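You operate a simulated robot arm through the tools that you are given. There is no shell and no other tool.

You are at the controls of a simulated robot arm. One attempt, no reset.

TASK
Tip the muck out of the grey tray into the cart and latch the tray down.
Fine: lift the red brush out onto the plank lid first and leave it there; the red rod lever is the latch; keep fingers from under the tray. Where these are worked on the way, their far stop is far enough and under half their travel is too little: red rod lever.
Where things are to end (x, y in the base frame): red square brush within 0.08 m of [0.49, 0.14].

It is judged by the outcome, as a careful person would: the job done as asked, and still so three seconds after it is handed in. It fails if anything else is knocked over, pushed out of place, dropped, spilled or broken. A push-on lid holds only when it is set on centred and level and pressed home; a screw cap is set on level and turned clockwise until tight.

THE ROBOT
A 7-joint arm with a two-finger gripper, fixed in place. Base frame: the origin is on the floor under the middle of its stand, x ahead of it, y to its left, z up; the work surface is at about z = 0.7. Readings come in m, degrees, newtons and seconds.
With the tool pointing down near the work surface it reaches from about 0.3 to 0.8 m from the base axis. Its first joint turns from -166.0 to 166.0 degrees. Payload 2.45 kg.
Tool frame: the origin (TCP) lies between the finger pads and is the grasp point; the fingertips stand 0.027 m ahead of it; z points along the fingers, y is the line along which they close. The gripper opens to 0.08 m; its body begins 0.054 m behind the TCP.
Orientation is that of the tool frame in the base frame, as a unit quaternion [x, y, z, w]. With the fingers straight down and closing along the base's y, the tool's x points along the base's -x, its y along +y and its z along -z.

THE INTERFACE
- The arm moves only by the tool nudge_tool. Its argument "motion" is a list that holds one entry, the list of rows, each a list of 7 numbers: the closure in counts, from 0 (fully open) to 255 (shut), then the shift along the base's x, y, z in m, then the turn, a rotation vector about the base's x, y, z in degrees. In form: [[[gripper, x, y, z, rx, ry, rz], ...]]. A call has 1 to 20 rows; each row shifts and turns the commanded pose from where the row before left it. Rows are played at 5 a second. More than 0.05 m and 8.6 degrees between two rows, or a gripper value outside its range, and nothing of the call is played. Where a pose cannot be reached the arm comes as near as it can. A force on the tool above 40 N (or 10 N above the force at the start of the call, whichever is more), or a blocked arm, ends the call early, and 0.2 s more pass. The fingers move at their own pace (about 0.153 m/s each) and stop on an object; they squeeze with about 30 N. The grip force told is the motor's: it shows also when the fingers shut on nothing. Time passes only in rows, and 0.2 s behind the last, so rows that do not move let the fingers close. It gives the time, the measured TCP pose, the force on the tool (base axes), the opening and the grip force at its end, in the units of the frame above (readings bear some noise), with the torque about the TCP (base axes, N m) and any sound that the robot's microphone picked up, and new pictures: "views" is both (left out), scene, wrist or none.
- Cameras (640 x 400 px; columns grow to the right, rows downward): "scene" is fixed at [0.0513, -0.5012, 1.382]; the picture's right is [0.70, -0.72, 0.00], its down [-0.48, -0.47, -0.74] and it looks along [0.53, 0.52, -0.67] (base axes); focal length 327 px, centre (320, 200). "wrist" rides on the gripper at [0.063, 0.013, -0.079] in the tool frame; the picture's right is [-0.19, 0.98, 0.00], its down [-0.72, -0.14, -0.68] and it looks along [-0.67, -0.13, 0.73] (tool axes); focal length 226 px, centre (320, 200). There is no depth. A picture from a camera that has moved, and an enlarged one, comes with that camera's place and axes in the base frame and with its lens.
- move_column(by): moves the trunk up (or, below 0, down) by that many m; the arm rides with it, the base frame stays. It gives what a move gives, with no picture.
- inspect(camera, box): a new picture of the part [left, top, right, bottom] of that camera's present view, enlarged. The clock stands still meanwhile.
- finish_job(): hands the job in; it is judged then, once.

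Nothing tells you positions but the pictures and the camera data. Unless the task says otherwise, let go and move clear before handing in.

The tools are called after "Request:" by a JSON object that holds its "op" and its "data". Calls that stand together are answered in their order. nudge_tool: Moves the arm, as the interface text tells. Its arguments: {"type":"object","properties":{"motion":{"type":"array","items":{"type":"array","items":{"type":"array","items":{"type":"number"}}}},"views":{"type":"string","enum":["both","scene","wrist","none"]}},"required":["motion"]} The other tools are called the same way: move_column (by) moves the trunk up or down; inspect (camera, box) takes an enlarged picture of a part of a camera's view; finish_job () hands the job in.

At the start:

```text
time_s: 0.0
tool_pos: [0.5162, 0.2892, 0.9523]
tool_rot: [0.001, 1.0, 0.0, 0.001]
force: [-0.2, 0.2, -0.1]
torque: [-0.01, -0.02, 0.0]
finger_gap: 0.0801
gripper_force: 0.1
trunk travel left (down, up): [-0.15, 0.39]
```

scene: 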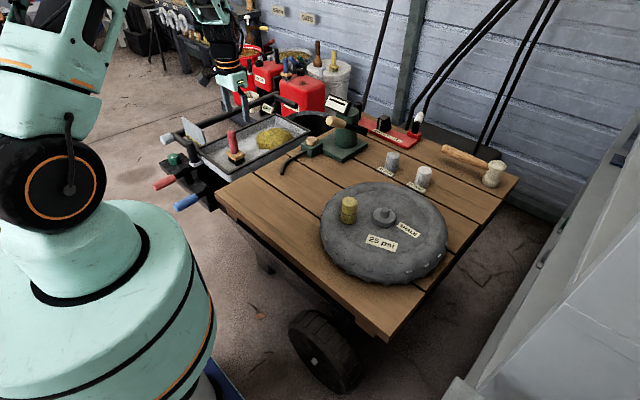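
wrist: 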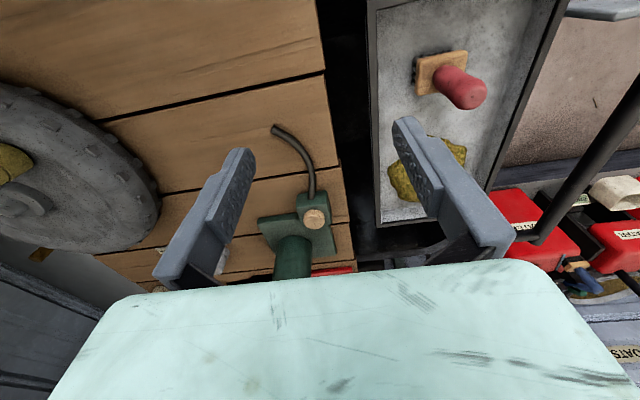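

I see a wheeled cart with a plank lid and, at its far-left end, a grey tray holding a red-handled brush and some yellowish muck. I'll enlarge the pictures before I move anything.

Request:
{"op": "inspect", "data": {"camera": "scene", "box": [140, 70, 380, 220]}}

Request:
{"op": "inspect", "data": {"camera": "wrist", "box": [240, 0, 640, 250]}}

Request:
{"op": "inspect", "data": {"camera": "scene", "box": [140, 100, 260, 220]}}

```text
2.67 times, centred on (260, 145) of scene
camera zoom: at [0.0513, -0.5012, 1.382], right [0.7, -0.72, 0.0], down [-0.48, -0.47, -0.74], along [0.53, 0.52, -0.67], focal length 872 px, centre (480, 347)
```

zoom: 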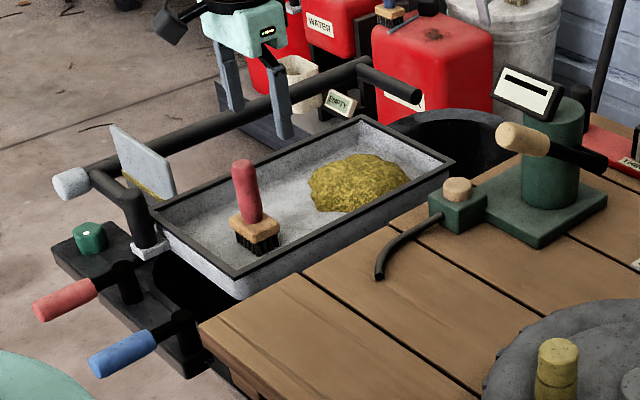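

```text
1.60 times, centred on (440, 125) of wrist
camera zoom: at [0.4518, 0.3015, 1.0318], right [0.19, 0.98, 0.0], down [0.72, -0.14, 0.68], along [0.67, -0.13, -0.73], focal length 362 px, centre (128, 320)
```

zoom: 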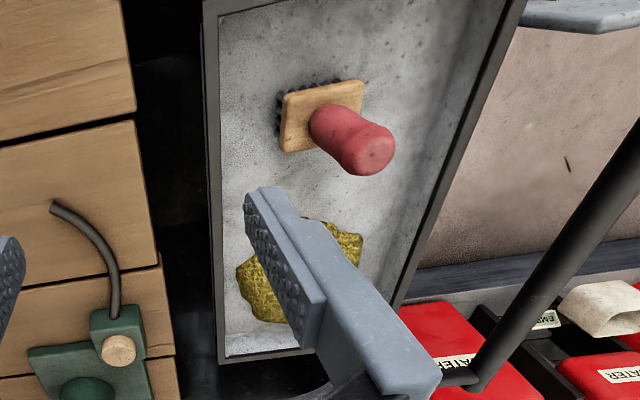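

```text
3.33 times, centred on (200, 160) of scene
camera zoom: at [0.0513, -0.5012, 1.382], right [0.7, -0.72, 0.0], down [-0.48, -0.47, -0.74], along [0.53, 0.52, -0.67], focal length 1090 px, centre (720, 333)
```

zoom: 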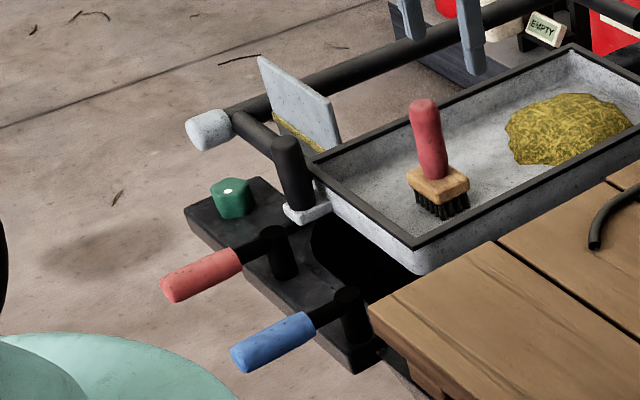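

The tray seems to span about x 0.445–0.81 and y 0.30–0.505, with the brush near (0.55, 0.43). Next I'll look closely at the levers, the tray's ends and the lid.

Request:
{"op": "inspect", "data": {"camera": "scene", "box": [145, 120, 225, 215]}}

Request:
{"op": "inspect", "data": {"camera": "scene", "box": [230, 90, 370, 180]}}

Request:
{"op": "inspect", "data": {"camera": "scene", "box": [320, 100, 530, 290]}}

Request:
{"op": "inspect", "data": {"camera": "wrist", "box": [440, 0, 640, 125]}}

```text
4.21 times, centred on (185, 168) of scene
camera zoom: at [0.0513, -0.5012, 1.382], right [0.7, -0.72, 0.0], down [-0.48, -0.47, -0.74], along [0.53, 0.52, -0.67], focal length 1377 px, centre (888, 337)
```

zoom: 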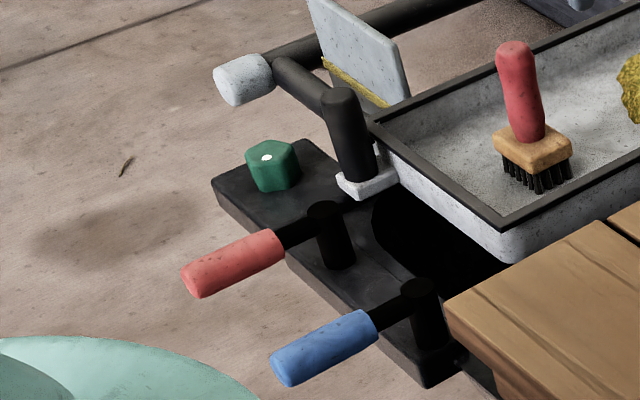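

```text
4.44 times, centred on (300, 135) of scene
camera zoom: at [0.0513, -0.5012, 1.382], right [0.7, -0.72, 0.0], down [-0.48, -0.47, -0.74], along [0.53, 0.52, -0.67], focal length 1453 px, centre (409, 489)
```

zoom: 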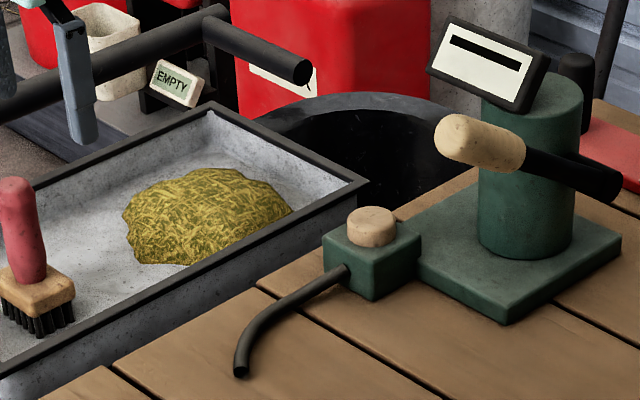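

```text
2.11 times, centred on (425, 195) of scene
camera zoom: at [0.0513, -0.5012, 1.382], right [0.7, -0.72, 0.0], down [-0.48, -0.47, -0.74], along [0.53, 0.52, -0.67], focal length 688 px, centre (99, 210)
```

zoom: 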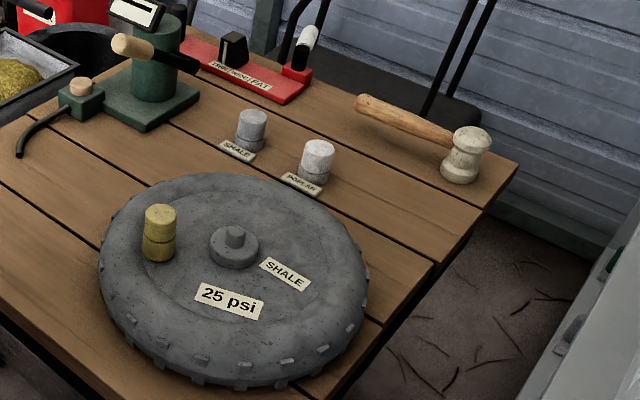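

```text
3.20 times, centred on (540, 62) of wrist
camera zoom: at [0.4518, 0.3015, 1.0318], right [0.19, 0.98, 0.0], down [0.72, -0.14, 0.68], along [0.67, -0.13, -0.73], focal length 723 px, centre (-384, 640)
```

zoom: 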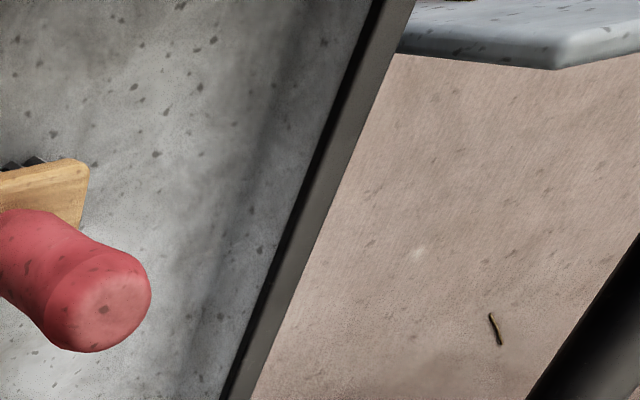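

The near end of the tray has a black upright post on a white bracket, and beside it is a plate carrying a red rod, a blue rod and a green knob. I'll move the wrist camera back and to the left to see that end of the tray better.

Request:
{"op": "nudge_tool", "data": {"motion": [[[0, -0.03, 0.02, 0.02, 0, 0, 0], [0, -0.03, 0.02, 0.02, 0, 0, 0], [0, -0.03, 0.02, 0.02, 0, 0, 0], [0, -0.03, 0.02, 0.02, 0, 0, 0], [0, -0.03, 0.02, 0.0, 0, 0, 0], [0, -0.03, 0.02, 0.0, 0, 0, 0]]]}}

```text
time_s: 1.4
tool_pos: [0.3361, 0.4097, 1.0351]
tool_rot: [-0.001, 1.0, 0.0, 0.0]
force: [0.4, 0.5, 0.6]
torque: [-0.01, 0.03, 0.01]
finger_gap: 0.0798
gripper_force: 0.2
trunk travel left (down, up): [-0.15, 0.39]
camera wrist: at [0.2717, 0.4221, 1.1136], right [0.19, 0.98, 0.0], down [0.72, -0.14, 0.68], along [0.67, -0.13, -0.73], focal length 226 px, centre (320, 200)
```

scene: 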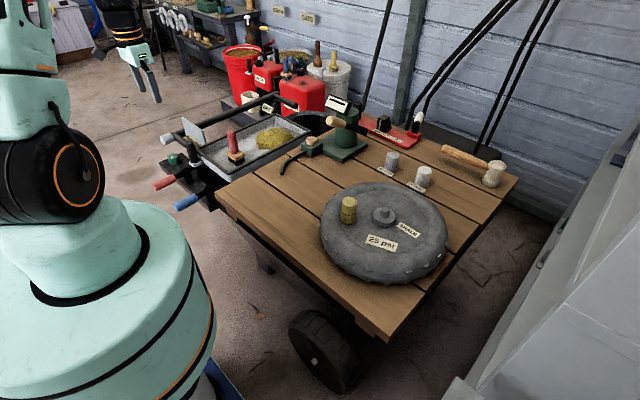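
wrist: 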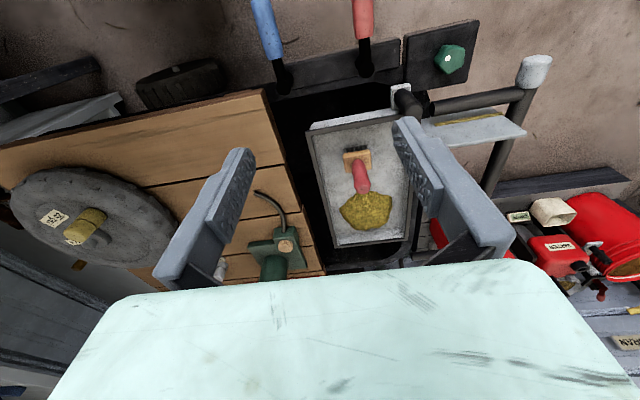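

Request:
{"op": "inspect", "data": {"camera": "wrist", "box": [230, 0, 570, 210]}}

Request:
{"op": "inspect", "data": {"camera": "wrist", "box": [360, 20, 560, 145]}}

Request:
{"op": "inspect", "data": {"camera": "scene", "box": [150, 80, 360, 210]}}

```text
1.88 times, centred on (400, 105) of wrist
camera zoom: at [0.2717, 0.4221, 1.1136], right [0.19, 0.98, 0.0], down [0.72, -0.14, 0.68], along [0.67, -0.13, -0.73], focal length 426 px, centre (169, 379)
```

zoom: 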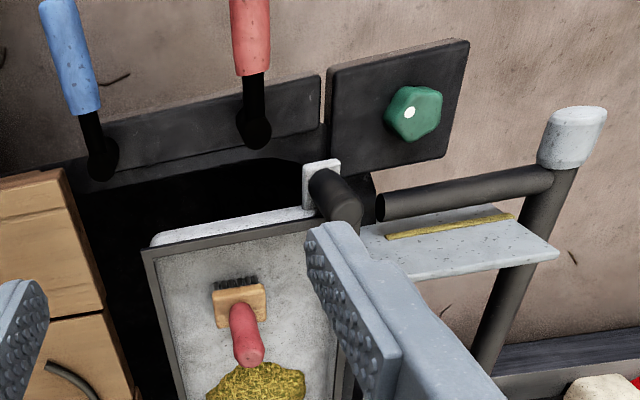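

```text
3.20 times, centred on (460, 82) of wrist
camera zoom: at [0.2717, 0.4221, 1.1136], right [0.19, 0.98, 0.0], down [0.72, -0.14, 0.68], along [0.67, -0.13, -0.73], focal length 723 px, centre (-128, 576)
```

zoom: 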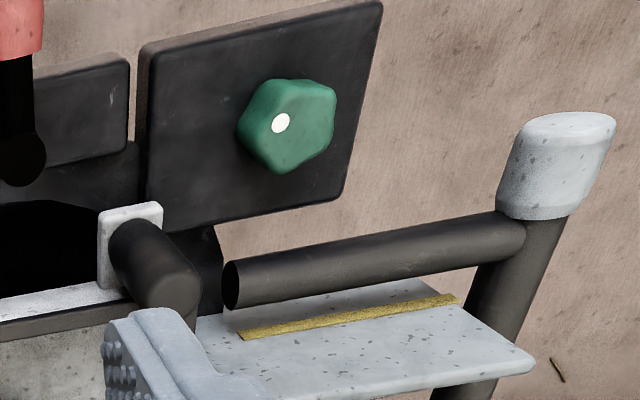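

```text
3.05 times, centred on (255, 145) of scene
camera zoom: at [0.0513, -0.5012, 1.382], right [0.7, -0.72, 0.0], down [-0.48, -0.47, -0.74], along [0.53, 0.52, -0.67], focal length 996 px, centre (518, 368)
```

zoom: 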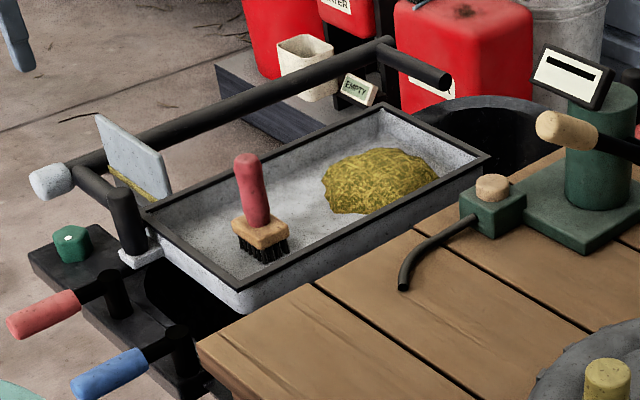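

The tray hangs over the cart's dark bin, and I can't yet tell where it hinges. I'll turn the wrist camera to look at it from the lid side.

Request:
{"op": "nudge_tool", "data": {"motion": [[[0, 0.024, -0.024, 0, 0, 0, 8.2], [0, 0.024, -0.024, 0, 0, 0, 8.2], [0, 0.024, -0.024, 0, 0, 0, 8.2], [0, 0.024, -0.024, 0, 0, 0, 8.2], [0, 0.024, -0.024, 0, 0, 0, 8.2], [0, 0.024, -0.024, 0, 0, 0, 8.2], [0, 0.024, -0.024, 0, 0, 0, 8.2], [0, 0.024, -0.024, 0, 0, 0, 8.2], [0, 0.024, -0.024, 0, 0, 0, 8.2], [0, 0.024, -0.024, 0, 0, 0, 8.2], [0, 0.024, -0.024, 0, 0, 0, 8.0]]]}}

```text
time_s: 3.8
tool_pos: [0.5996, 0.143, 1.0366]
tool_rot: [0.707, -0.707, 0.0, 0.0]
force: [0.4, -0.5, -0.1]
torque: [-0.01, -0.01, -0.01]
finger_gap: 0.0802
gripper_force: 0.0
trunk travel left (down, up): [-0.15, 0.39]
camera wrist: at [0.587, 0.0798, 1.1153], right [-0.98, 0.19, 0.0], down [0.14, 0.72, 0.68], along [0.13, 0.67, -0.73], focal length 226 px, centre (320, 200)
```

scene: 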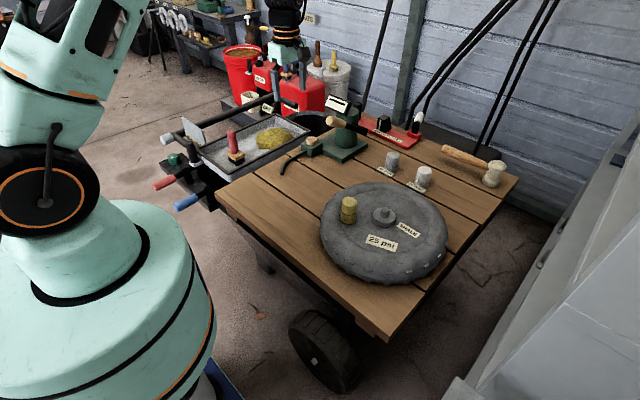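
wrist: 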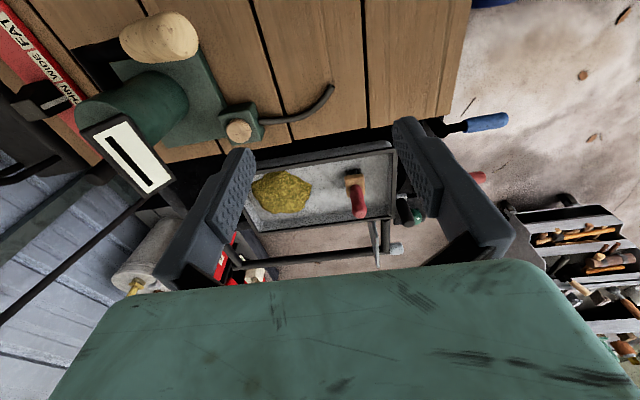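

Request:
{"op": "inspect", "data": {"camera": "wrist", "box": [210, 90, 530, 290]}}

Request:
{"op": "inspect", "data": {"camera": "wrist", "box": [230, 120, 430, 245]}}

```text
2.00 times, centred on (370, 190) of wrist
camera zoom: at [0.587, 0.0798, 1.1153], right [-0.98, 0.19, 0.0], down [0.14, 0.72, 0.68], along [0.13, 0.67, -0.73], focal length 452 px, centre (220, 220)
```

zoom: 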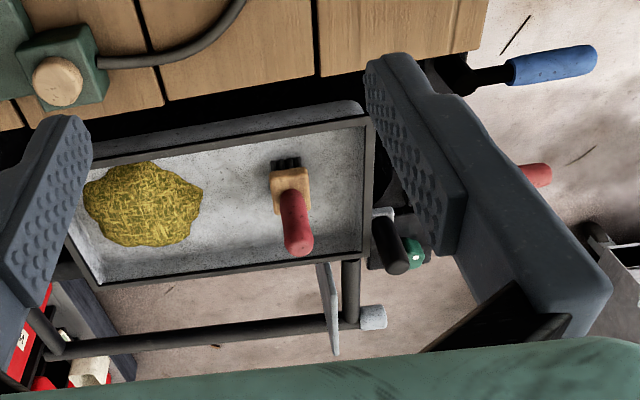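

```text
3.20 times, centred on (330, 182) of wrist
camera zoom: at [0.587, 0.0798, 1.1153], right [-0.98, 0.19, 0.0], down [0.14, 0.72, 0.68], along [0.13, 0.67, -0.73], focal length 723 px, centre (288, 256)
```

zoom: 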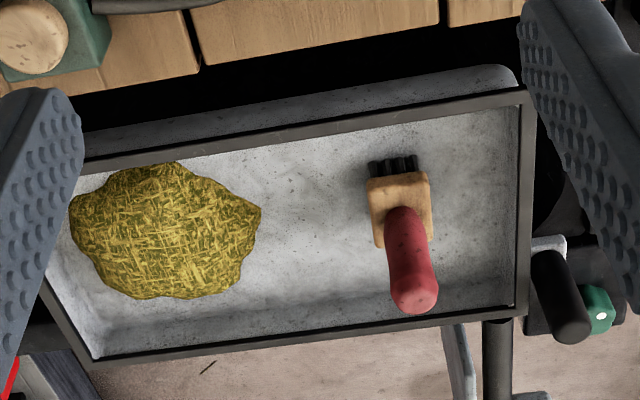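

The tray rim is at about z 0.685, spanning x 0.48–0.88 and y 0.37–0.59. The grip post stands near (0.45, 0.54). I'll turn back and look at the tray's far end for a hinge or an opening.

Request:
{"op": "nudge_tool", "data": {"motion": [[[0, 0.004, 0.028, 0, 0, 0, -8.2], [0, 0.004, 0.028, 0, 0, 0, -8.2], [0, 0.004, 0.028, 0, 0, 0, -8.2], [0, 0.004, 0.028, 0, 0, 0, -8.2], [0, 0.004, 0.028, 0, 0, 0, -8.2], [0, 0.004, 0.028, 0, 0, 0, -8.2], [0, 0.004, 0.028, 0, 0, 0, -8.2], [0, 0.004, 0.028, 0, 0, 0, -8.2], [0, 0.004, 0.028, 0, 0, 0, -8.2], [0, 0.004, 0.028, 0, 0, 0, -8.2], [0, 0.004, 0.02, 0, 0, 0, -8.0]]], "views": "wrist"}}

```text
time_s: 6.2
tool_pos: [0.6425, 0.4432, 1.0333]
tool_rot: [0.003, 1.0, 0.0, -0.001]
force: [0.3, -0.5, 0.0]
torque: [-0.02, -0.02, -0.02]
finger_gap: 0.0799
gripper_force: 0.1
trunk travel left (down, up): [-0.15, 0.39]
camera wrist: at [0.579, 0.4565, 1.1128], right [0.2, 0.98, 0.0], down [0.72, -0.14, 0.68], along [0.67, -0.13, -0.73], focal length 226 px, centre (320, 200)
```

wrist: 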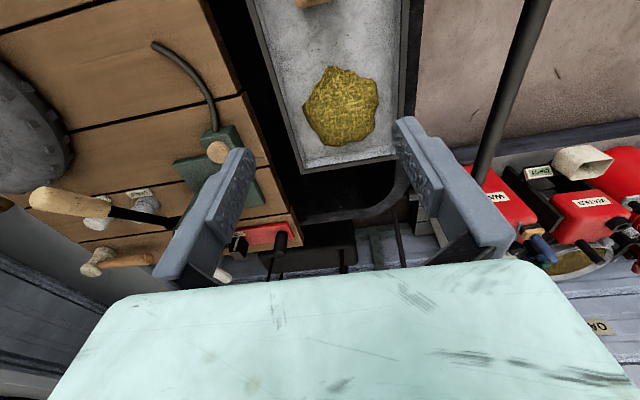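

Request:
{"op": "inspect", "data": {"camera": "wrist", "box": [220, 0, 460, 280]}}

Request:
{"op": "inspect", "data": {"camera": "wrist", "box": [260, 100, 440, 250]}}

```text
1.43 times, centred on (340, 140) of wrist
camera zoom: at [0.579, 0.4565, 1.1128], right [0.2, 0.98, 0.0], down [0.72, -0.14, 0.68], along [0.67, -0.13, -0.73], focal length 323 px, centre (291, 286)
```

zoom: 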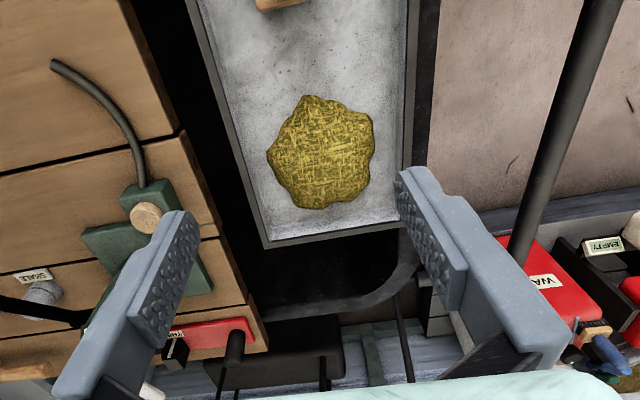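

```text
2.67 times, centred on (350, 175) of wrist
camera zoom: at [0.579, 0.4565, 1.1128], right [0.2, 0.98, 0.0], down [0.72, -0.14, 0.68], along [0.67, -0.13, -0.73], focal length 603 px, centre (240, 267)
```

zoom: 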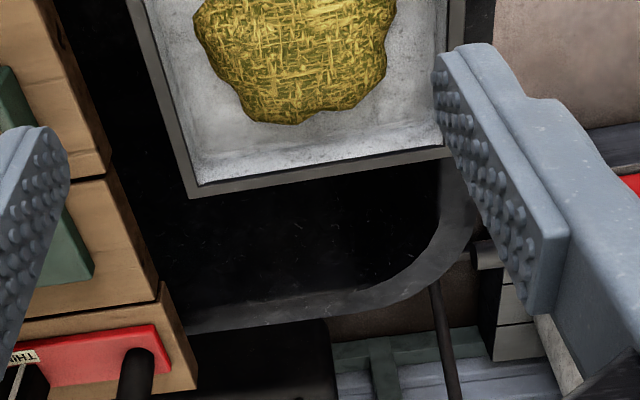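

The bin's opening runs past the tray's far end and also along the gap on the lid side. Next I'll take a close look at the near end with the levers and the grip post.

Request:
{"op": "nudge_tool", "data": {"motion": [[[0, -0.04, 0.005, 0, 0, 0, 0], [0, -0.04, 0.005, 0, 0, 0, 0], [0, -0.04, 0.005, 0, 0, 0, 0], [0, -0.04, 0.005, -0.01, 0, 0, 0], [0, -0.04, 0.005, -0.03, 0, 0, 0], [0, -0.04, 0.005, -0.04, 0, 0, 0], [0, -0.03, 0.005, -0.04, 0, 0, 0]]], "views": "both"}}

```text
refused: row 5 steps farther than a row can; nothing moved
```

Request:
{"op": "nudge_tool", "data": {"motion": [[[0, -0.04, 0.005, 0, 0, 0, 0], [0, -0.04, 0.005, 0, 0, 0, 0], [0, -0.04, 0.005, 0, 0, 0, 0], [0, -0.04, 0.005, -0.01, 0, 0, 0], [0, -0.03, 0.005, -0.03, 0, 0, 0], [0, -0.03, 0.005, -0.03, 0, 0, 0], [0, -0.03, 0.005, -0.03, 0, 0, 0], [0, -0.02, 0.005, -0.02, 0, 0, 0]]], "views": "both"}}

```text
time_s: 8.0
tool_pos: [0.3731, 0.4861, 0.91]
tool_rot: [0.0, 1.0, 0.0, 0.0]
force: [0.0, 0.7, -0.3]
torque: [0.05, 0.03, 0.0]
finger_gap: 0.08
gripper_force: 0.0
trunk travel left (down, up): [-0.15, 0.39]
camera wrist: at [0.3088, 0.4971, 0.9886], right [0.19, 0.98, 0.0], down [0.72, -0.14, 0.68], along [0.67, -0.13, -0.73], focal length 226 px, centre (320, 200)
```

scene: 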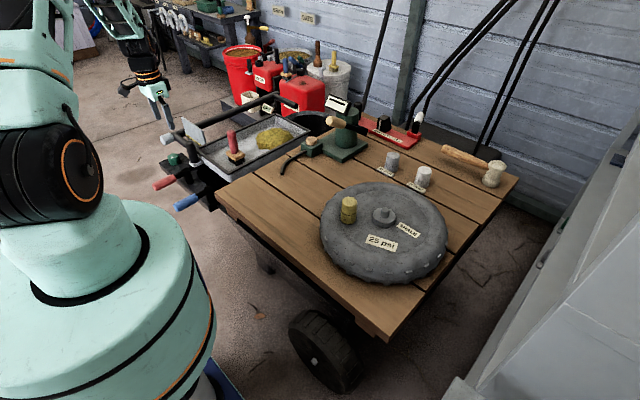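
wrist: 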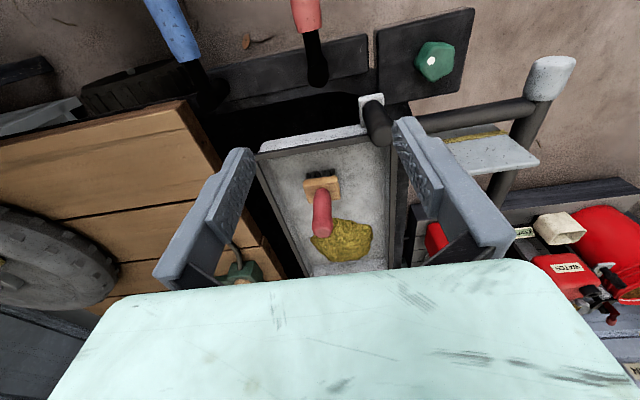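

Request:
{"op": "inspect", "data": {"camera": "wrist", "box": [180, 0, 580, 200]}}

Request:
{"op": "inspect", "data": {"camera": "wrist", "box": [260, 20, 440, 160]}}

```text
1.60 times, centred on (380, 100) of wrist
camera zoom: at [0.3088, 0.4971, 0.9886], right [0.19, 0.98, 0.0], down [0.72, -0.14, 0.68], along [0.67, -0.13, -0.73], focal length 362 px, centre (224, 360)
```

zoom: 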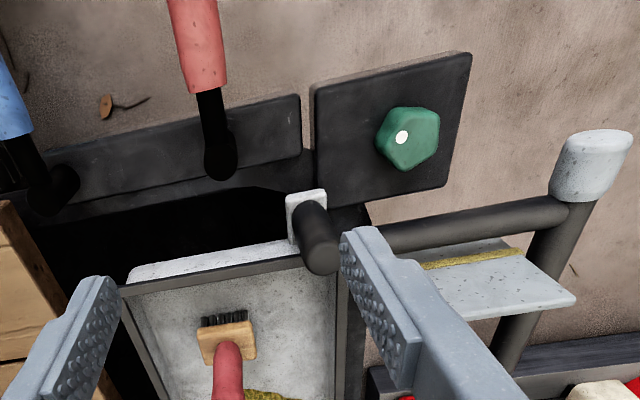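

```text
2.86 times, centred on (350, 90) of wrist
camera zoom: at [0.3088, 0.4971, 0.9886], right [0.19, 0.98, 0.0], down [0.72, -0.14, 0.68], along [0.67, -0.13, -0.73], focal length 646 px, centre (234, 514)
```

zoom: 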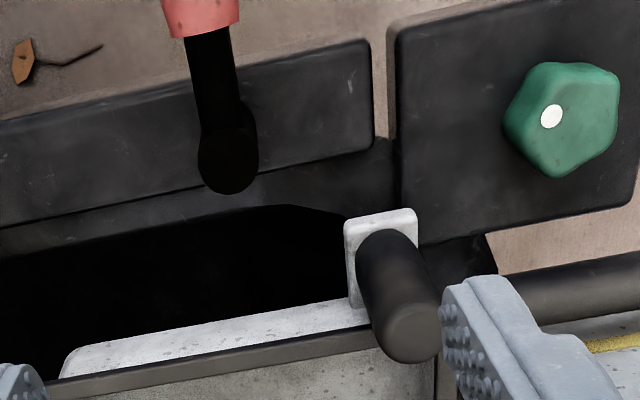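

The red lever pivots near (0.38, 0.48, 0.69) on the tray's centreline, and its rod points away from the tray. The brush handle stands near (0.571, 0.459) with its top at about z 0.77, so I'll go above the brush first.

Request:
{"op": "nudge_tool", "data": {"motion": [[[0, 0.04, -0.006, 0, 0, 0, 0], [0, 0.04, -0.006, 0, 0, 0, 0], [0, 0.04, -0.006, 0, 0, 0, 0], [0, 0.04, -0.005, -0.01, 0, 0, 0], [0, 0.038, -0.004, -0.02, 0, 0, 0], [0, 0, 0, -0.03, 0, 0, 0], [0, 0, 0, 0, 0, 0, 0]]], "views": "both"}}

```text
time_s: 9.6
tool_pos: [0.5718, 0.4587, 0.8531]
tool_rot: [0.001, 1.0, 0.0, 0.0]
force: [0.0, -0.1, -0.4]
torque: [0.0, 0.01, -0.01]
finger_gap: 0.0799
gripper_force: 0.0
trunk travel left (down, up): [-0.15, 0.39]
camera wrist: at [0.5072, 0.4704, 0.9323], right [0.19, 0.98, 0.0], down [0.72, -0.14, 0.68], along [0.67, -0.13, -0.73], focal length 226 px, centre (320, 200)
```

scene: 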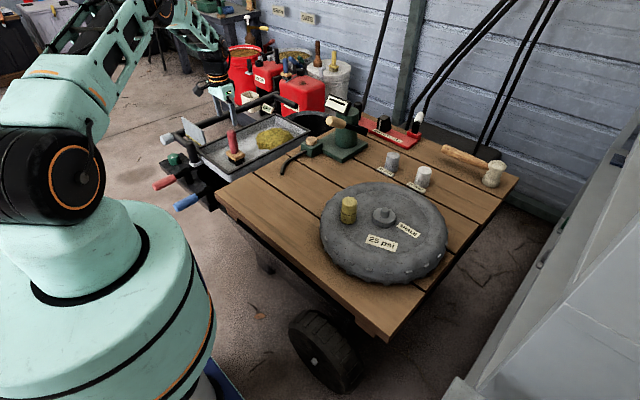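
wrist: 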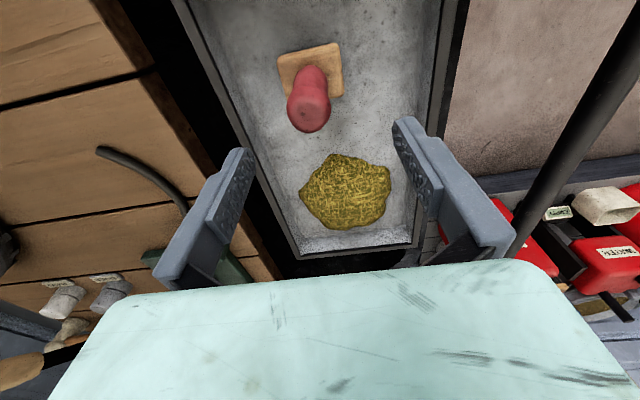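

The brush handle is now between the open fingers, close to (0.572, 0.450). I'll shift slightly, descend and close on it.

Request:
{"op": "nudge_tool", "data": {"motion": [[[0, 0.0, -0.008, 0, 0, 0, 0], [0, 0, 0, -0.03, 0, 0, 0], [0, 0, 0, -0.03, 0, 0, 0], [0, 0, 0, -0.03, 0, 0, 0], [0, 0, 0, -0.025, 0, 0, 0], [0, 0, 0, 0, 0, 0, 0]]], "views": "both"}}

```text
time_s: 11.0
tool_pos: [0.5707, 0.4516, 0.7379]
tool_rot: [0.0, 1.0, -0.001, 0.0]
force: [-0.5, -0.5, 0.6]
torque: [0.01, 0.02, -0.02]
finger_gap: 0.0801
gripper_force: 0.1
trunk travel left (down, up): [-0.15, 0.39]
camera wrist: at [0.5069, 0.4632, 0.8169], right [0.19, 0.98, 0.0], down [0.72, -0.14, 0.68], along [0.67, -0.13, -0.73], focal length 226 px, centre (320, 200)
```

scene: 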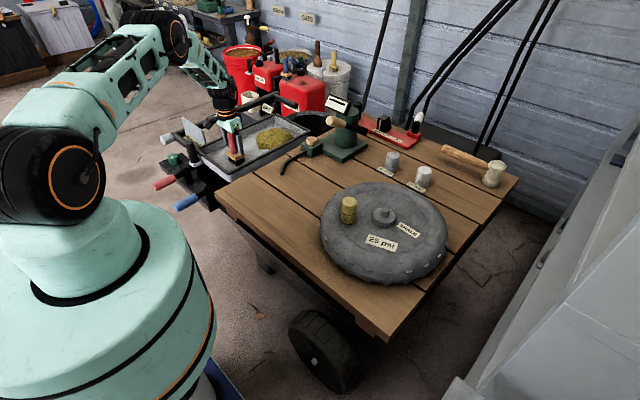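
wrist: 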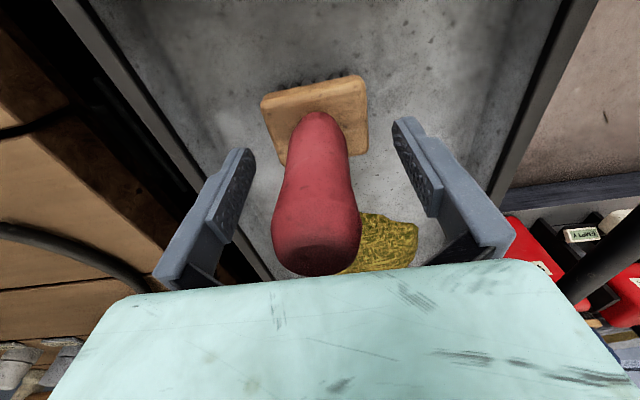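

The handle is centred between the fingers, so I'll close on it and check the grip.

Request:
{"op": "nudge_tool", "data": {"motion": [[[255, 0, 0, 0, 0, 0, 0], [255, 0, 0, 0, 0, 0, 0], [255, 0, 0, 0, 0, 0, 0]]], "views": "wrist"}}

Request:
{"op": "nudge_tool", "data": {"motion": [[[255, 0, 0, 0.02, 0, 0, 0], [255, 0, 0, 0.03, 0, 0, 0], [255, 0, 0, 0.03, 0, 0, 0], [255, 0, 0, 0.03, 0, 0, 0], [255, 0, 0, 0.03, 0, 0, 0], [255, 0, 0, 0, 0, 0, 0]]], "views": "both"}}

```text
time_s: 11.8
tool_pos: [0.5707, 0.4515, 0.7378]
tool_rot: [0.0, 1.0, 0.0, 0.0]
force: [-0.3, 2.6, -2.2]
torque: [0.39, -0.01, -0.02]
finger_gap: 0.0236
gripper_force: 30.1
trunk travel left (down, up): [-0.15, 0.39]
camera wrist: at [0.5068, 0.4631, 0.8171], right [0.19, 0.98, 0.0], down [0.72, -0.14, 0.68], along [0.67, -0.13, -0.73], focal length 226 px, centre (320, 200)
```

wrist: 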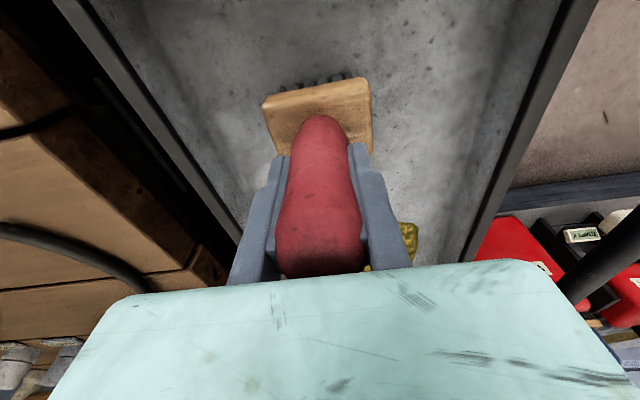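

```text
time_s: 13.2
tool_pos: [0.5728, 0.4497, 0.8778]
tool_rot: [-0.001, 1.0, 0.0, -0.001]
force: [-0.8, -2.0, -0.2]
torque: [-0.43, -0.02, 0.04]
finger_gap: 0.0239
gripper_force: 29.9
trunk travel left (down, up): [-0.15, 0.39]
camera wrist: at [0.5089, 0.4622, 0.957], right [0.19, 0.98, 0.0], down [0.72, -0.14, 0.68], along [0.67, -0.13, -0.73], focal length 226 px, centre (320, 200)
```

scene: 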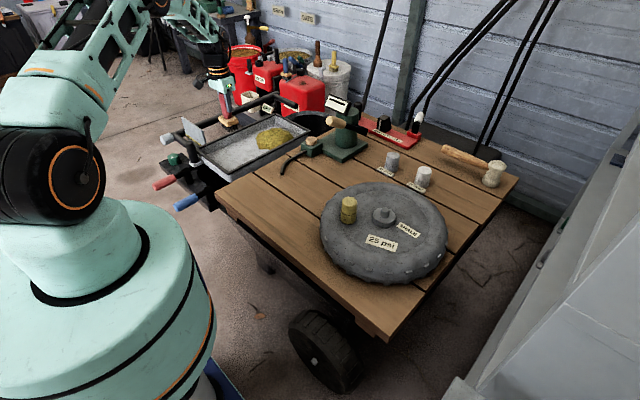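
wrist: 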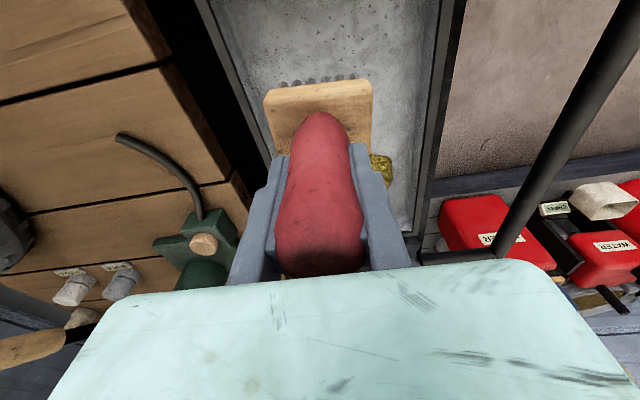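

The brush is out and held firmly. I'll carry it across to (0.49, 0.14), keeping it well above the lid.

Request:
{"op": "nudge_tool", "data": {"motion": [[[255, -0.009, -0.03, 0.015, 0, 0, 0], [255, -0.009, -0.035, 0.01, 0, 0, 0], [255, -0.009, -0.035, 0, 0, 0, 0], [255, -0.009, -0.035, 0, 0, 0, 0], [255, -0.009, -0.035, 0, 0, 0, 0], [255, -0.009, -0.035, 0, 0, 0, 0], [255, -0.009, -0.035, 0, 0, 0, 0], [255, -0.009, -0.035, 0, 0, 0, 0], [255, -0.009, -0.035, 0, 0, 0, 0], [255, 0, 0, 0, 0, 0, 0]]], "views": "both"}}

```text
time_s: 15.4
tool_pos: [0.4915, 0.1394, 0.8996]
tool_rot: [0.0, 1.0, 0.0, 0.0]
force: [-0.6, -0.9, -2.0]
torque: [0.01, 0.01, -0.01]
finger_gap: 0.031
gripper_force: 30.1
trunk travel left (down, up): [-0.15, 0.39]
camera wrist: at [0.4278, 0.1522, 0.9801], right [0.19, 0.98, 0.0], down [0.72, -0.14, 0.68], along [0.67, -0.13, -0.73], focal length 226 px, centre (320, 200)
```

scene: 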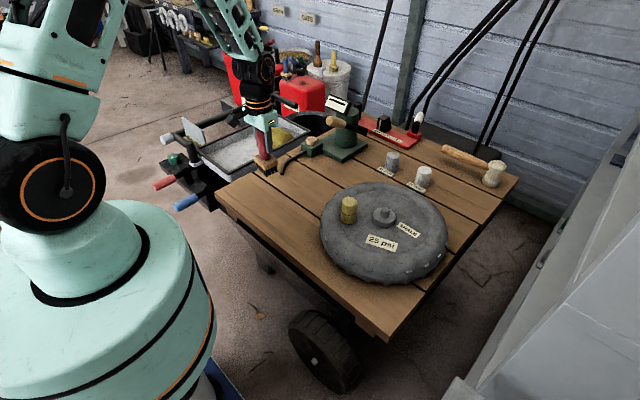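
wrist: 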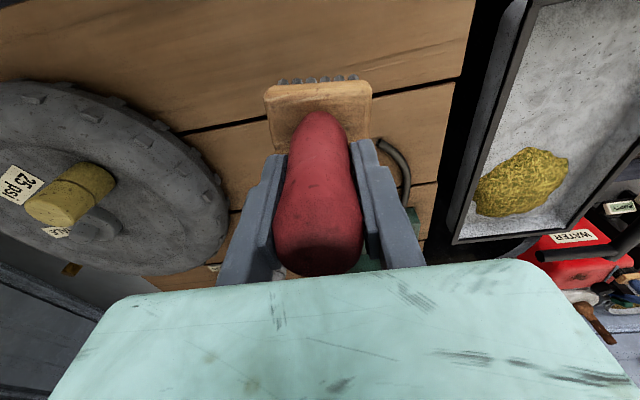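

The brush is over the target, so I'll lower it in small steps while watching the force.

Request:
{"op": "nudge_tool", "data": {"motion": [[[255, 0, 0, -0.03, 0, 0, 0], [255, 0, 0, -0.03, 0, 0, 0], [255, 0, 0, -0.01, 0, 0, 0], [255, 0, 0, 0, 0, 0, 0]]], "views": "both"}}

Request:
{"op": "inspect", "data": {"camera": "scene", "box": [210, 120, 350, 220]}}

```text
time_s: 16.4
tool_pos: [0.4934, 0.1385, 0.8321]
tool_rot: [0.0, 1.0, 0.0, 0.0]
force: [-0.9, 0.4, -0.5]
torque: [0.01, 0.01, 0.0]
finger_gap: 0.031
gripper_force: 30.1
trunk travel left (down, up): [-0.15, 0.39]
camera wrist: at [0.4291, 0.1516, 0.9111], right [0.19, 0.98, 0.0], down [0.72, -0.14, 0.68], along [0.67, -0.13, -0.73], focal length 226 px, centre (320, 200)
```

scene: 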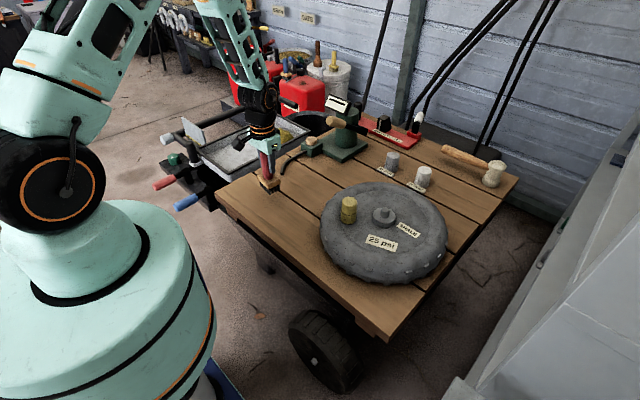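
wrist: 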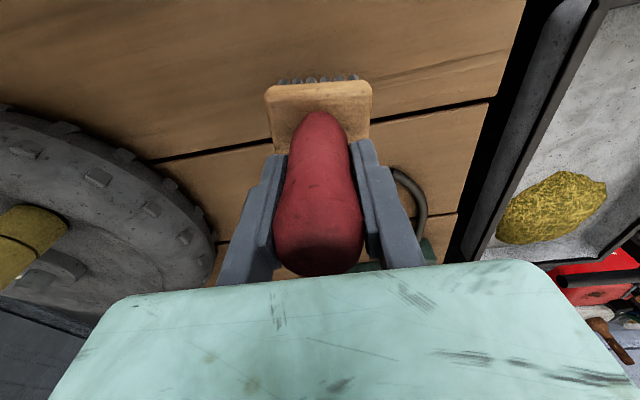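

```text
4.00 times, centred on (280, 170) of scene
camera zoom: at [0.0513, -0.5012, 1.382], right [0.7, -0.72, 0.0], down [-0.48, -0.47, -0.74], along [0.53, 0.52, -0.67], focal length 1308 px, centre (480, 320)
```

zoom: 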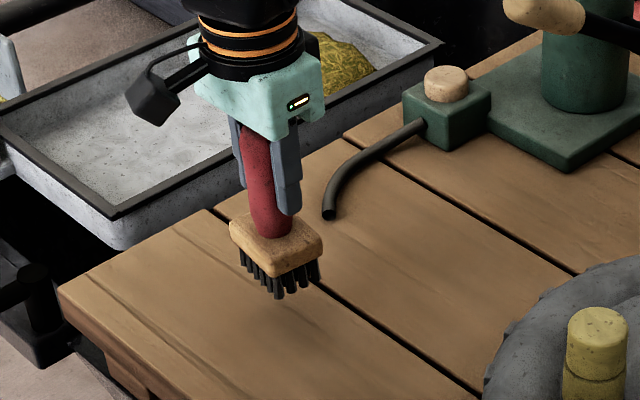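

Request:
{"op": "nudge_tool", "data": {"motion": [[[255, 0, 0, -0.008, 0, 0, 0], [255, 0, 0, -0.006, 0, 0, 0], [255, 0, 0, -0.004, 0, 0, 0], [255, 0, 0, 0, 0, 0, 0]]], "views": "none"}}

Request:
{"op": "inspect", "data": {"camera": "scene", "box": [230, 150, 320, 210]}}

```text
time_s: 17.4
tool_pos: [0.4923, 0.1385, 0.8157]
tool_rot: [0.001, 1.0, 0.0, 0.0]
force: [-0.4, 0.0, -1.5]
torque: [0.01, 0.02, -0.03]
finger_gap: 0.0309
gripper_force: 30.5
trunk travel left (down, up): [-0.15, 0.39]
```

```text
6.67 times, centred on (275, 180) of scene
camera zoom: at [0.0513, -0.5012, 1.382], right [0.7, -0.72, 0.0], down [-0.48, -0.47, -0.74], along [0.53, 0.52, -0.67], focal length 2180 px, centre (620, 333)
```

zoom: 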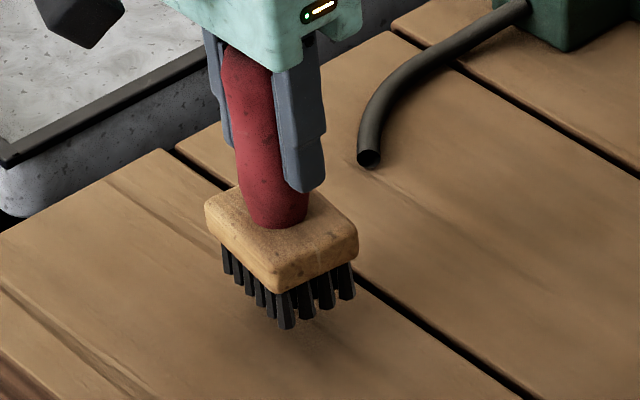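

Request:
{"op": "nudge_tool", "data": {"motion": [[[255, 0, 0, -0.005, 0, 0, 0], [255, 0, 0, -0.004, 0, 0, 0], [255, 0, 0, 0, 0, 0, 0]]], "views": "none"}}

Request:
{"op": "inspect", "data": {"camera": "scene", "box": [230, 150, 320, 210]}}

```text
time_s: 18.2
tool_pos: [0.4918, 0.1423, 0.8068]
tool_rot: [0.0, 1.0, 0.0, 0.001]
force: [-0.4, -0.6, -1.6]
torque: [-0.02, 0.0, 0.01]
finger_gap: 0.031
gripper_force: 30.2
trunk travel left (down, up): [-0.15, 0.39]
```

```text
6.67 times, centred on (275, 180) of scene
camera zoom: at [0.0513, -0.5012, 1.382], right [0.7, -0.72, 0.0], down [-0.48, -0.47, -0.74], along [0.53, 0.52, -0.67], focal length 2180 px, centre (620, 333)
```

zoom: 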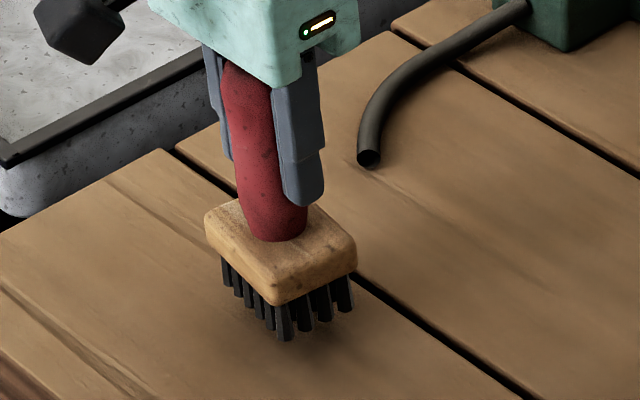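

Request:
{"op": "nudge_tool", "data": {"motion": [[[255, 0, 0, -0.004, 0, 0, 0], [255, 0, 0, 0, 0, 0, 0]]], "views": "none"}}

Request:
{"op": "nudge_tool", "data": {"motion": [[[255, 0, 0, -0.004, 0, 0, 0], [255, 0, 0, 0, 0, 0, 0]]], "views": "none"}}

Request:
{"op": "inspect", "data": {"camera": "scene", "box": [230, 150, 320, 210]}}

```text
time_s: 18.8
tool_pos: [0.4919, 0.1405, 0.8028]
tool_rot: [0.001, 1.0, -0.001, 0.0]
force: [0.2, 0.4, -1.0]
torque: [0.0, 0.02, 0.0]
finger_gap: 0.031
gripper_force: 30.4
trunk travel left (down, up): [-0.15, 0.39]
```

```text
time_s: 19.4
tool_pos: [0.4913, 0.1415, 0.7989]
tool_rot: [0.0, 1.0, 0.0, 0.0]
force: [0.1, -0.8, -1.2]
torque: [-0.01, -0.03, 0.07]
finger_gap: 0.031
gripper_force: 29.9
trunk travel left (down, up): [-0.15, 0.39]
```

```text
6.67 times, centred on (275, 180) of scene
camera zoom: at [0.0513, -0.5012, 1.382], right [0.7, -0.72, 0.0], down [-0.48, -0.47, -0.74], along [0.53, 0.52, -0.67], focal length 2180 px, centre (620, 333)
```

zoom: 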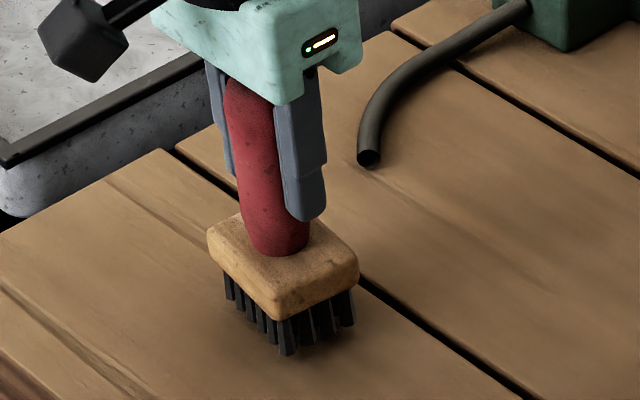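

Request:
{"op": "nudge_tool", "data": {"motion": [[[255, 0, 0, -0.003, 0, 0, 0], [255, 0, 0, 0, 0, 0, 0]]], "views": "none"}}

Request:
{"op": "nudge_tool", "data": {"motion": [[[255, 0, 0, -0.003, 0, 0, 0], [255, 0, 0, 0, 0, 0, 0]]], "views": "none"}}

Request:
{"op": "inspect", "data": {"camera": "scene", "box": [230, 150, 320, 210]}}

```text
time_s: 20.0
tool_pos: [0.4917, 0.1409, 0.7951]
tool_rot: [0.0, 1.0, 0.0, 0.0]
force: [0.2, -0.7, -1.5]
torque: [0.03, 0.02, 0.02]
finger_gap: 0.0308
gripper_force: 30.4
trunk travel left (down, up): [-0.15, 0.39]
```

```text
time_s: 20.6
tool_pos: [0.4907, 0.141, 0.7925]
tool_rot: [-0.001, 1.0, -0.001, 0.0]
force: [0.0, -0.1, -1.5]
torque: [-0.01, -0.02, 0.02]
finger_gap: 0.0307
gripper_force: 30.2
trunk travel left (down, up): [-0.15, 0.39]
```

```text
6.67 times, centred on (275, 180) of scene
camera zoom: at [0.0513, -0.5012, 1.382], right [0.7, -0.72, 0.0], down [-0.48, -0.47, -0.74], along [0.53, 0.52, -0.67], focal length 2180 px, centre (620, 333)
```

zoom: 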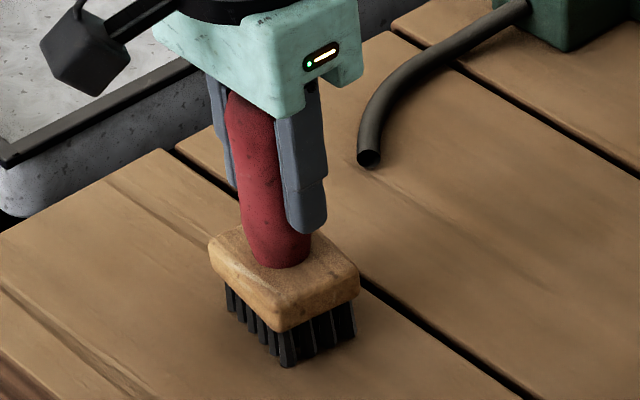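

Request:
{"op": "nudge_tool", "data": {"motion": [[[255, 0, 0, -0.002, 0, 0, 0], [255, 0, 0, 0, 0, 0, 0]]], "views": "none"}}

Request:
{"op": "nudge_tool", "data": {"motion": [[[255, 0, 0, -0.002, 0, 0, 0], [255, 0, 0, 0, 0, 0, 0]]], "views": "none"}}

Request:
{"op": "inspect", "data": {"camera": "scene", "box": [245, 170, 305, 210]}}

```text
time_s: 21.2
tool_pos: [0.4908, 0.1395, 0.7912]
tool_rot: [0.0, 1.0, 0.0, 0.001]
force: [-1.0, 0.1, 12.1]
torque: [-0.07, 0.36, 0.01]
finger_gap: 0.0309
gripper_force: 30.3
trunk travel left (down, up): [-0.15, 0.39]
```

```text
time_s: 21.9
tool_pos: [0.4894, 0.1401, 0.7912]
tool_rot: [-0.001, 1.0, 0.001, 0.002]
force: [-4.6, -1.0, 20.3]
torque: [-0.39, 1.03, 0.04]
finger_gap: 0.0308
gripper_force: 30.2
trunk travel left (down, up): [-0.15, 0.39]
stopped in row 2: the force on the tool passed its limit at 41 N (the readings are from after the stop); the commanded pose is now the measured one
```

```text
10.00 times, centred on (275, 190) of scene
camera zoom: at [0.0513, -0.5012, 1.382], right [0.7, -0.72, 0.0], down [-0.48, -0.47, -0.74], along [0.53, 0.52, -0.67], focal length 3270 px, centre (770, 300)
```

zoom: 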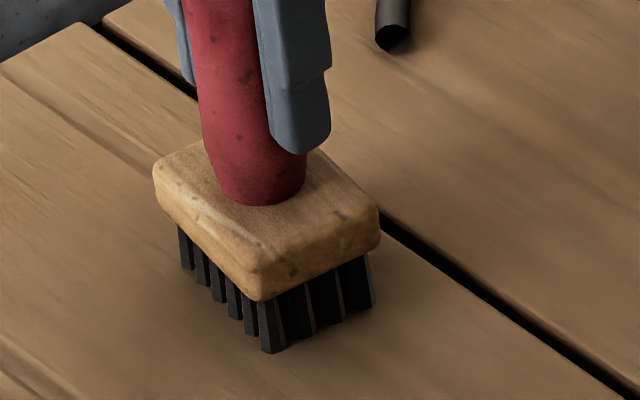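

The brush is standing on the planks at TCP z 0.791. I'll ease the pressure, open the fingers and rise clear.

Request:
{"op": "nudge_tool", "data": {"motion": [[[255, 0, 0, 0.0005, 0, 0, 0], [200, 0, 0, 0, 0, 0, 0], [120, 0, 0, 0, 0, 0, 0], [0, 0, 0, 0, 0, 0, 0], [0, 0, 0, 0, 0, 0, 0], [0, 0, 0, 0, 0, 0, 0]]], "views": "wrist"}}

```text
time_s: 23.3
tool_pos: [0.4925, 0.1414, 0.7905]
tool_rot: [0.0, 1.0, 0.001, 0.001]
force: [-0.4, -0.5, 0.4]
torque: [0.02, 0.01, -0.01]
finger_gap: 0.0797
gripper_force: 0.1
trunk travel left (down, up): [-0.15, 0.39]
camera wrist: at [0.4273, 0.1526, 0.8682], right [0.19, 0.98, 0.0], down [0.72, -0.14, 0.68], along [0.67, -0.13, -0.73], focal length 226 px, centre (320, 200)
```

wrist: 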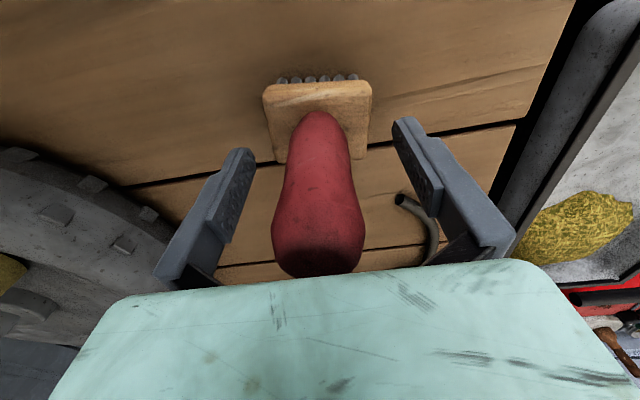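

The brush stands released on the lid. I'll rise straight up, then move to look at the tray's near end from the lid side.

Request:
{"op": "nudge_tool", "data": {"motion": [[[0, 0, 0, 0.03, 0, 0, 0], [0, 0, 0, 0.04, 0, 0, 0], [0, 0, 0, 0.04, 0, 0, 0], [0, -0.004, 0.02, 0, 0, 0, 8.2], [0, -0.004, 0.02, 0, 0, 0, 8.2], [0, -0.004, 0.02, 0, 0, 0, 8.2], [0, -0.004, 0.02, 0, 0, 0, 8.2], [0, -0.004, 0.02, 0, 0, 0, 8.2], [0, -0.004, 0.02, 0, 0, 0, 8.2], [0, -0.004, 0.02, 0, 0, 0, 8.2], [0, -0.004, 0.02, 0, 0, 0, 8.2], [0, -0.004, 0.02, 0, 0, 0, 8.2], [0, -0.004, 0.02, 0, 0, 0, 8.2], [0, -0.004, 0.02, 0, 0, 0, 8.0]]], "views": "both"}}

```text
time_s: 26.3
tool_pos: [0.4478, 0.3585, 0.9015]
tool_rot: [0.708, -0.706, -0.002, 0.0]
force: [0.1, -0.1, -0.6]
torque: [-0.06, 0.01, 0.01]
finger_gap: 0.0803
gripper_force: 0.1
trunk travel left (down, up): [-0.15, 0.39]
camera wrist: at [0.435, 0.2952, 0.98], right [-0.98, 0.19, 0.0], down [0.14, 0.72, 0.68], along [0.13, 0.67, -0.73], focal length 226 px, centre (320, 200)
```

scene: 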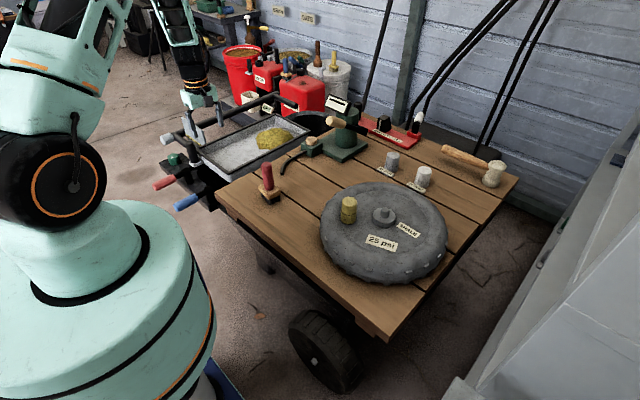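
wrist: 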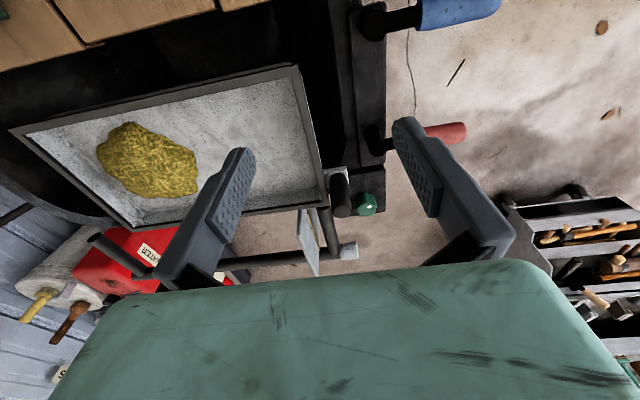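

Request:
{"op": "inspect", "data": {"camera": "wrist", "box": [230, 120, 430, 280]}}

Request:
{"op": "inspect", "data": {"camera": "wrist", "box": [290, 0, 480, 130]}}

Request:
{"op": "inspect", "data": {"camera": "wrist", "box": [0, 40, 320, 240]}}

```text
2.50 times, centred on (330, 200) of wrist
camera zoom: at [0.435, 0.2952, 0.98], right [-0.98, 0.19, 0.0], down [0.14, 0.72, 0.68], along [0.13, 0.67, -0.73], focal length 565 px, centre (295, 200)
```

zoom: 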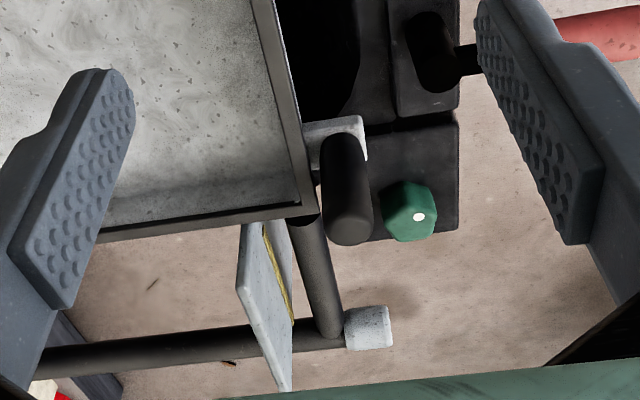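

```text
3.08 times, centred on (385, 65) of wrist
camera zoom: at [0.435, 0.2952, 0.98], right [-0.98, 0.19, 0.0], down [0.14, 0.72, 0.68], along [0.13, 0.67, -0.73], focal length 696 px, centre (120, 615)
```

zoom: 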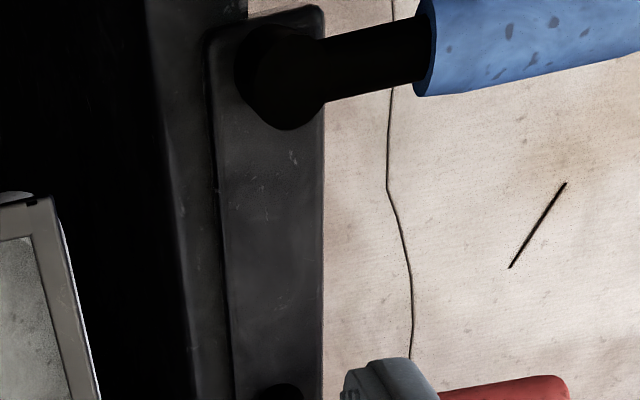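

```text
2.00 times, centred on (160, 140) of wrist
camera zoom: at [0.435, 0.2952, 0.98], right [-0.98, 0.19, 0.0], down [0.14, 0.72, 0.68], along [0.13, 0.67, -0.73], focal length 452 px, centre (640, 320)
```

zoom: 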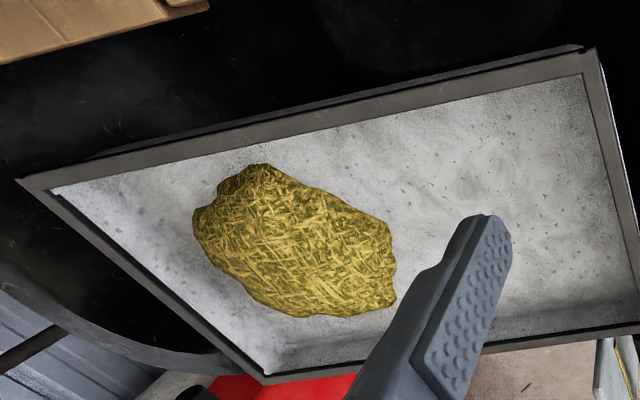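

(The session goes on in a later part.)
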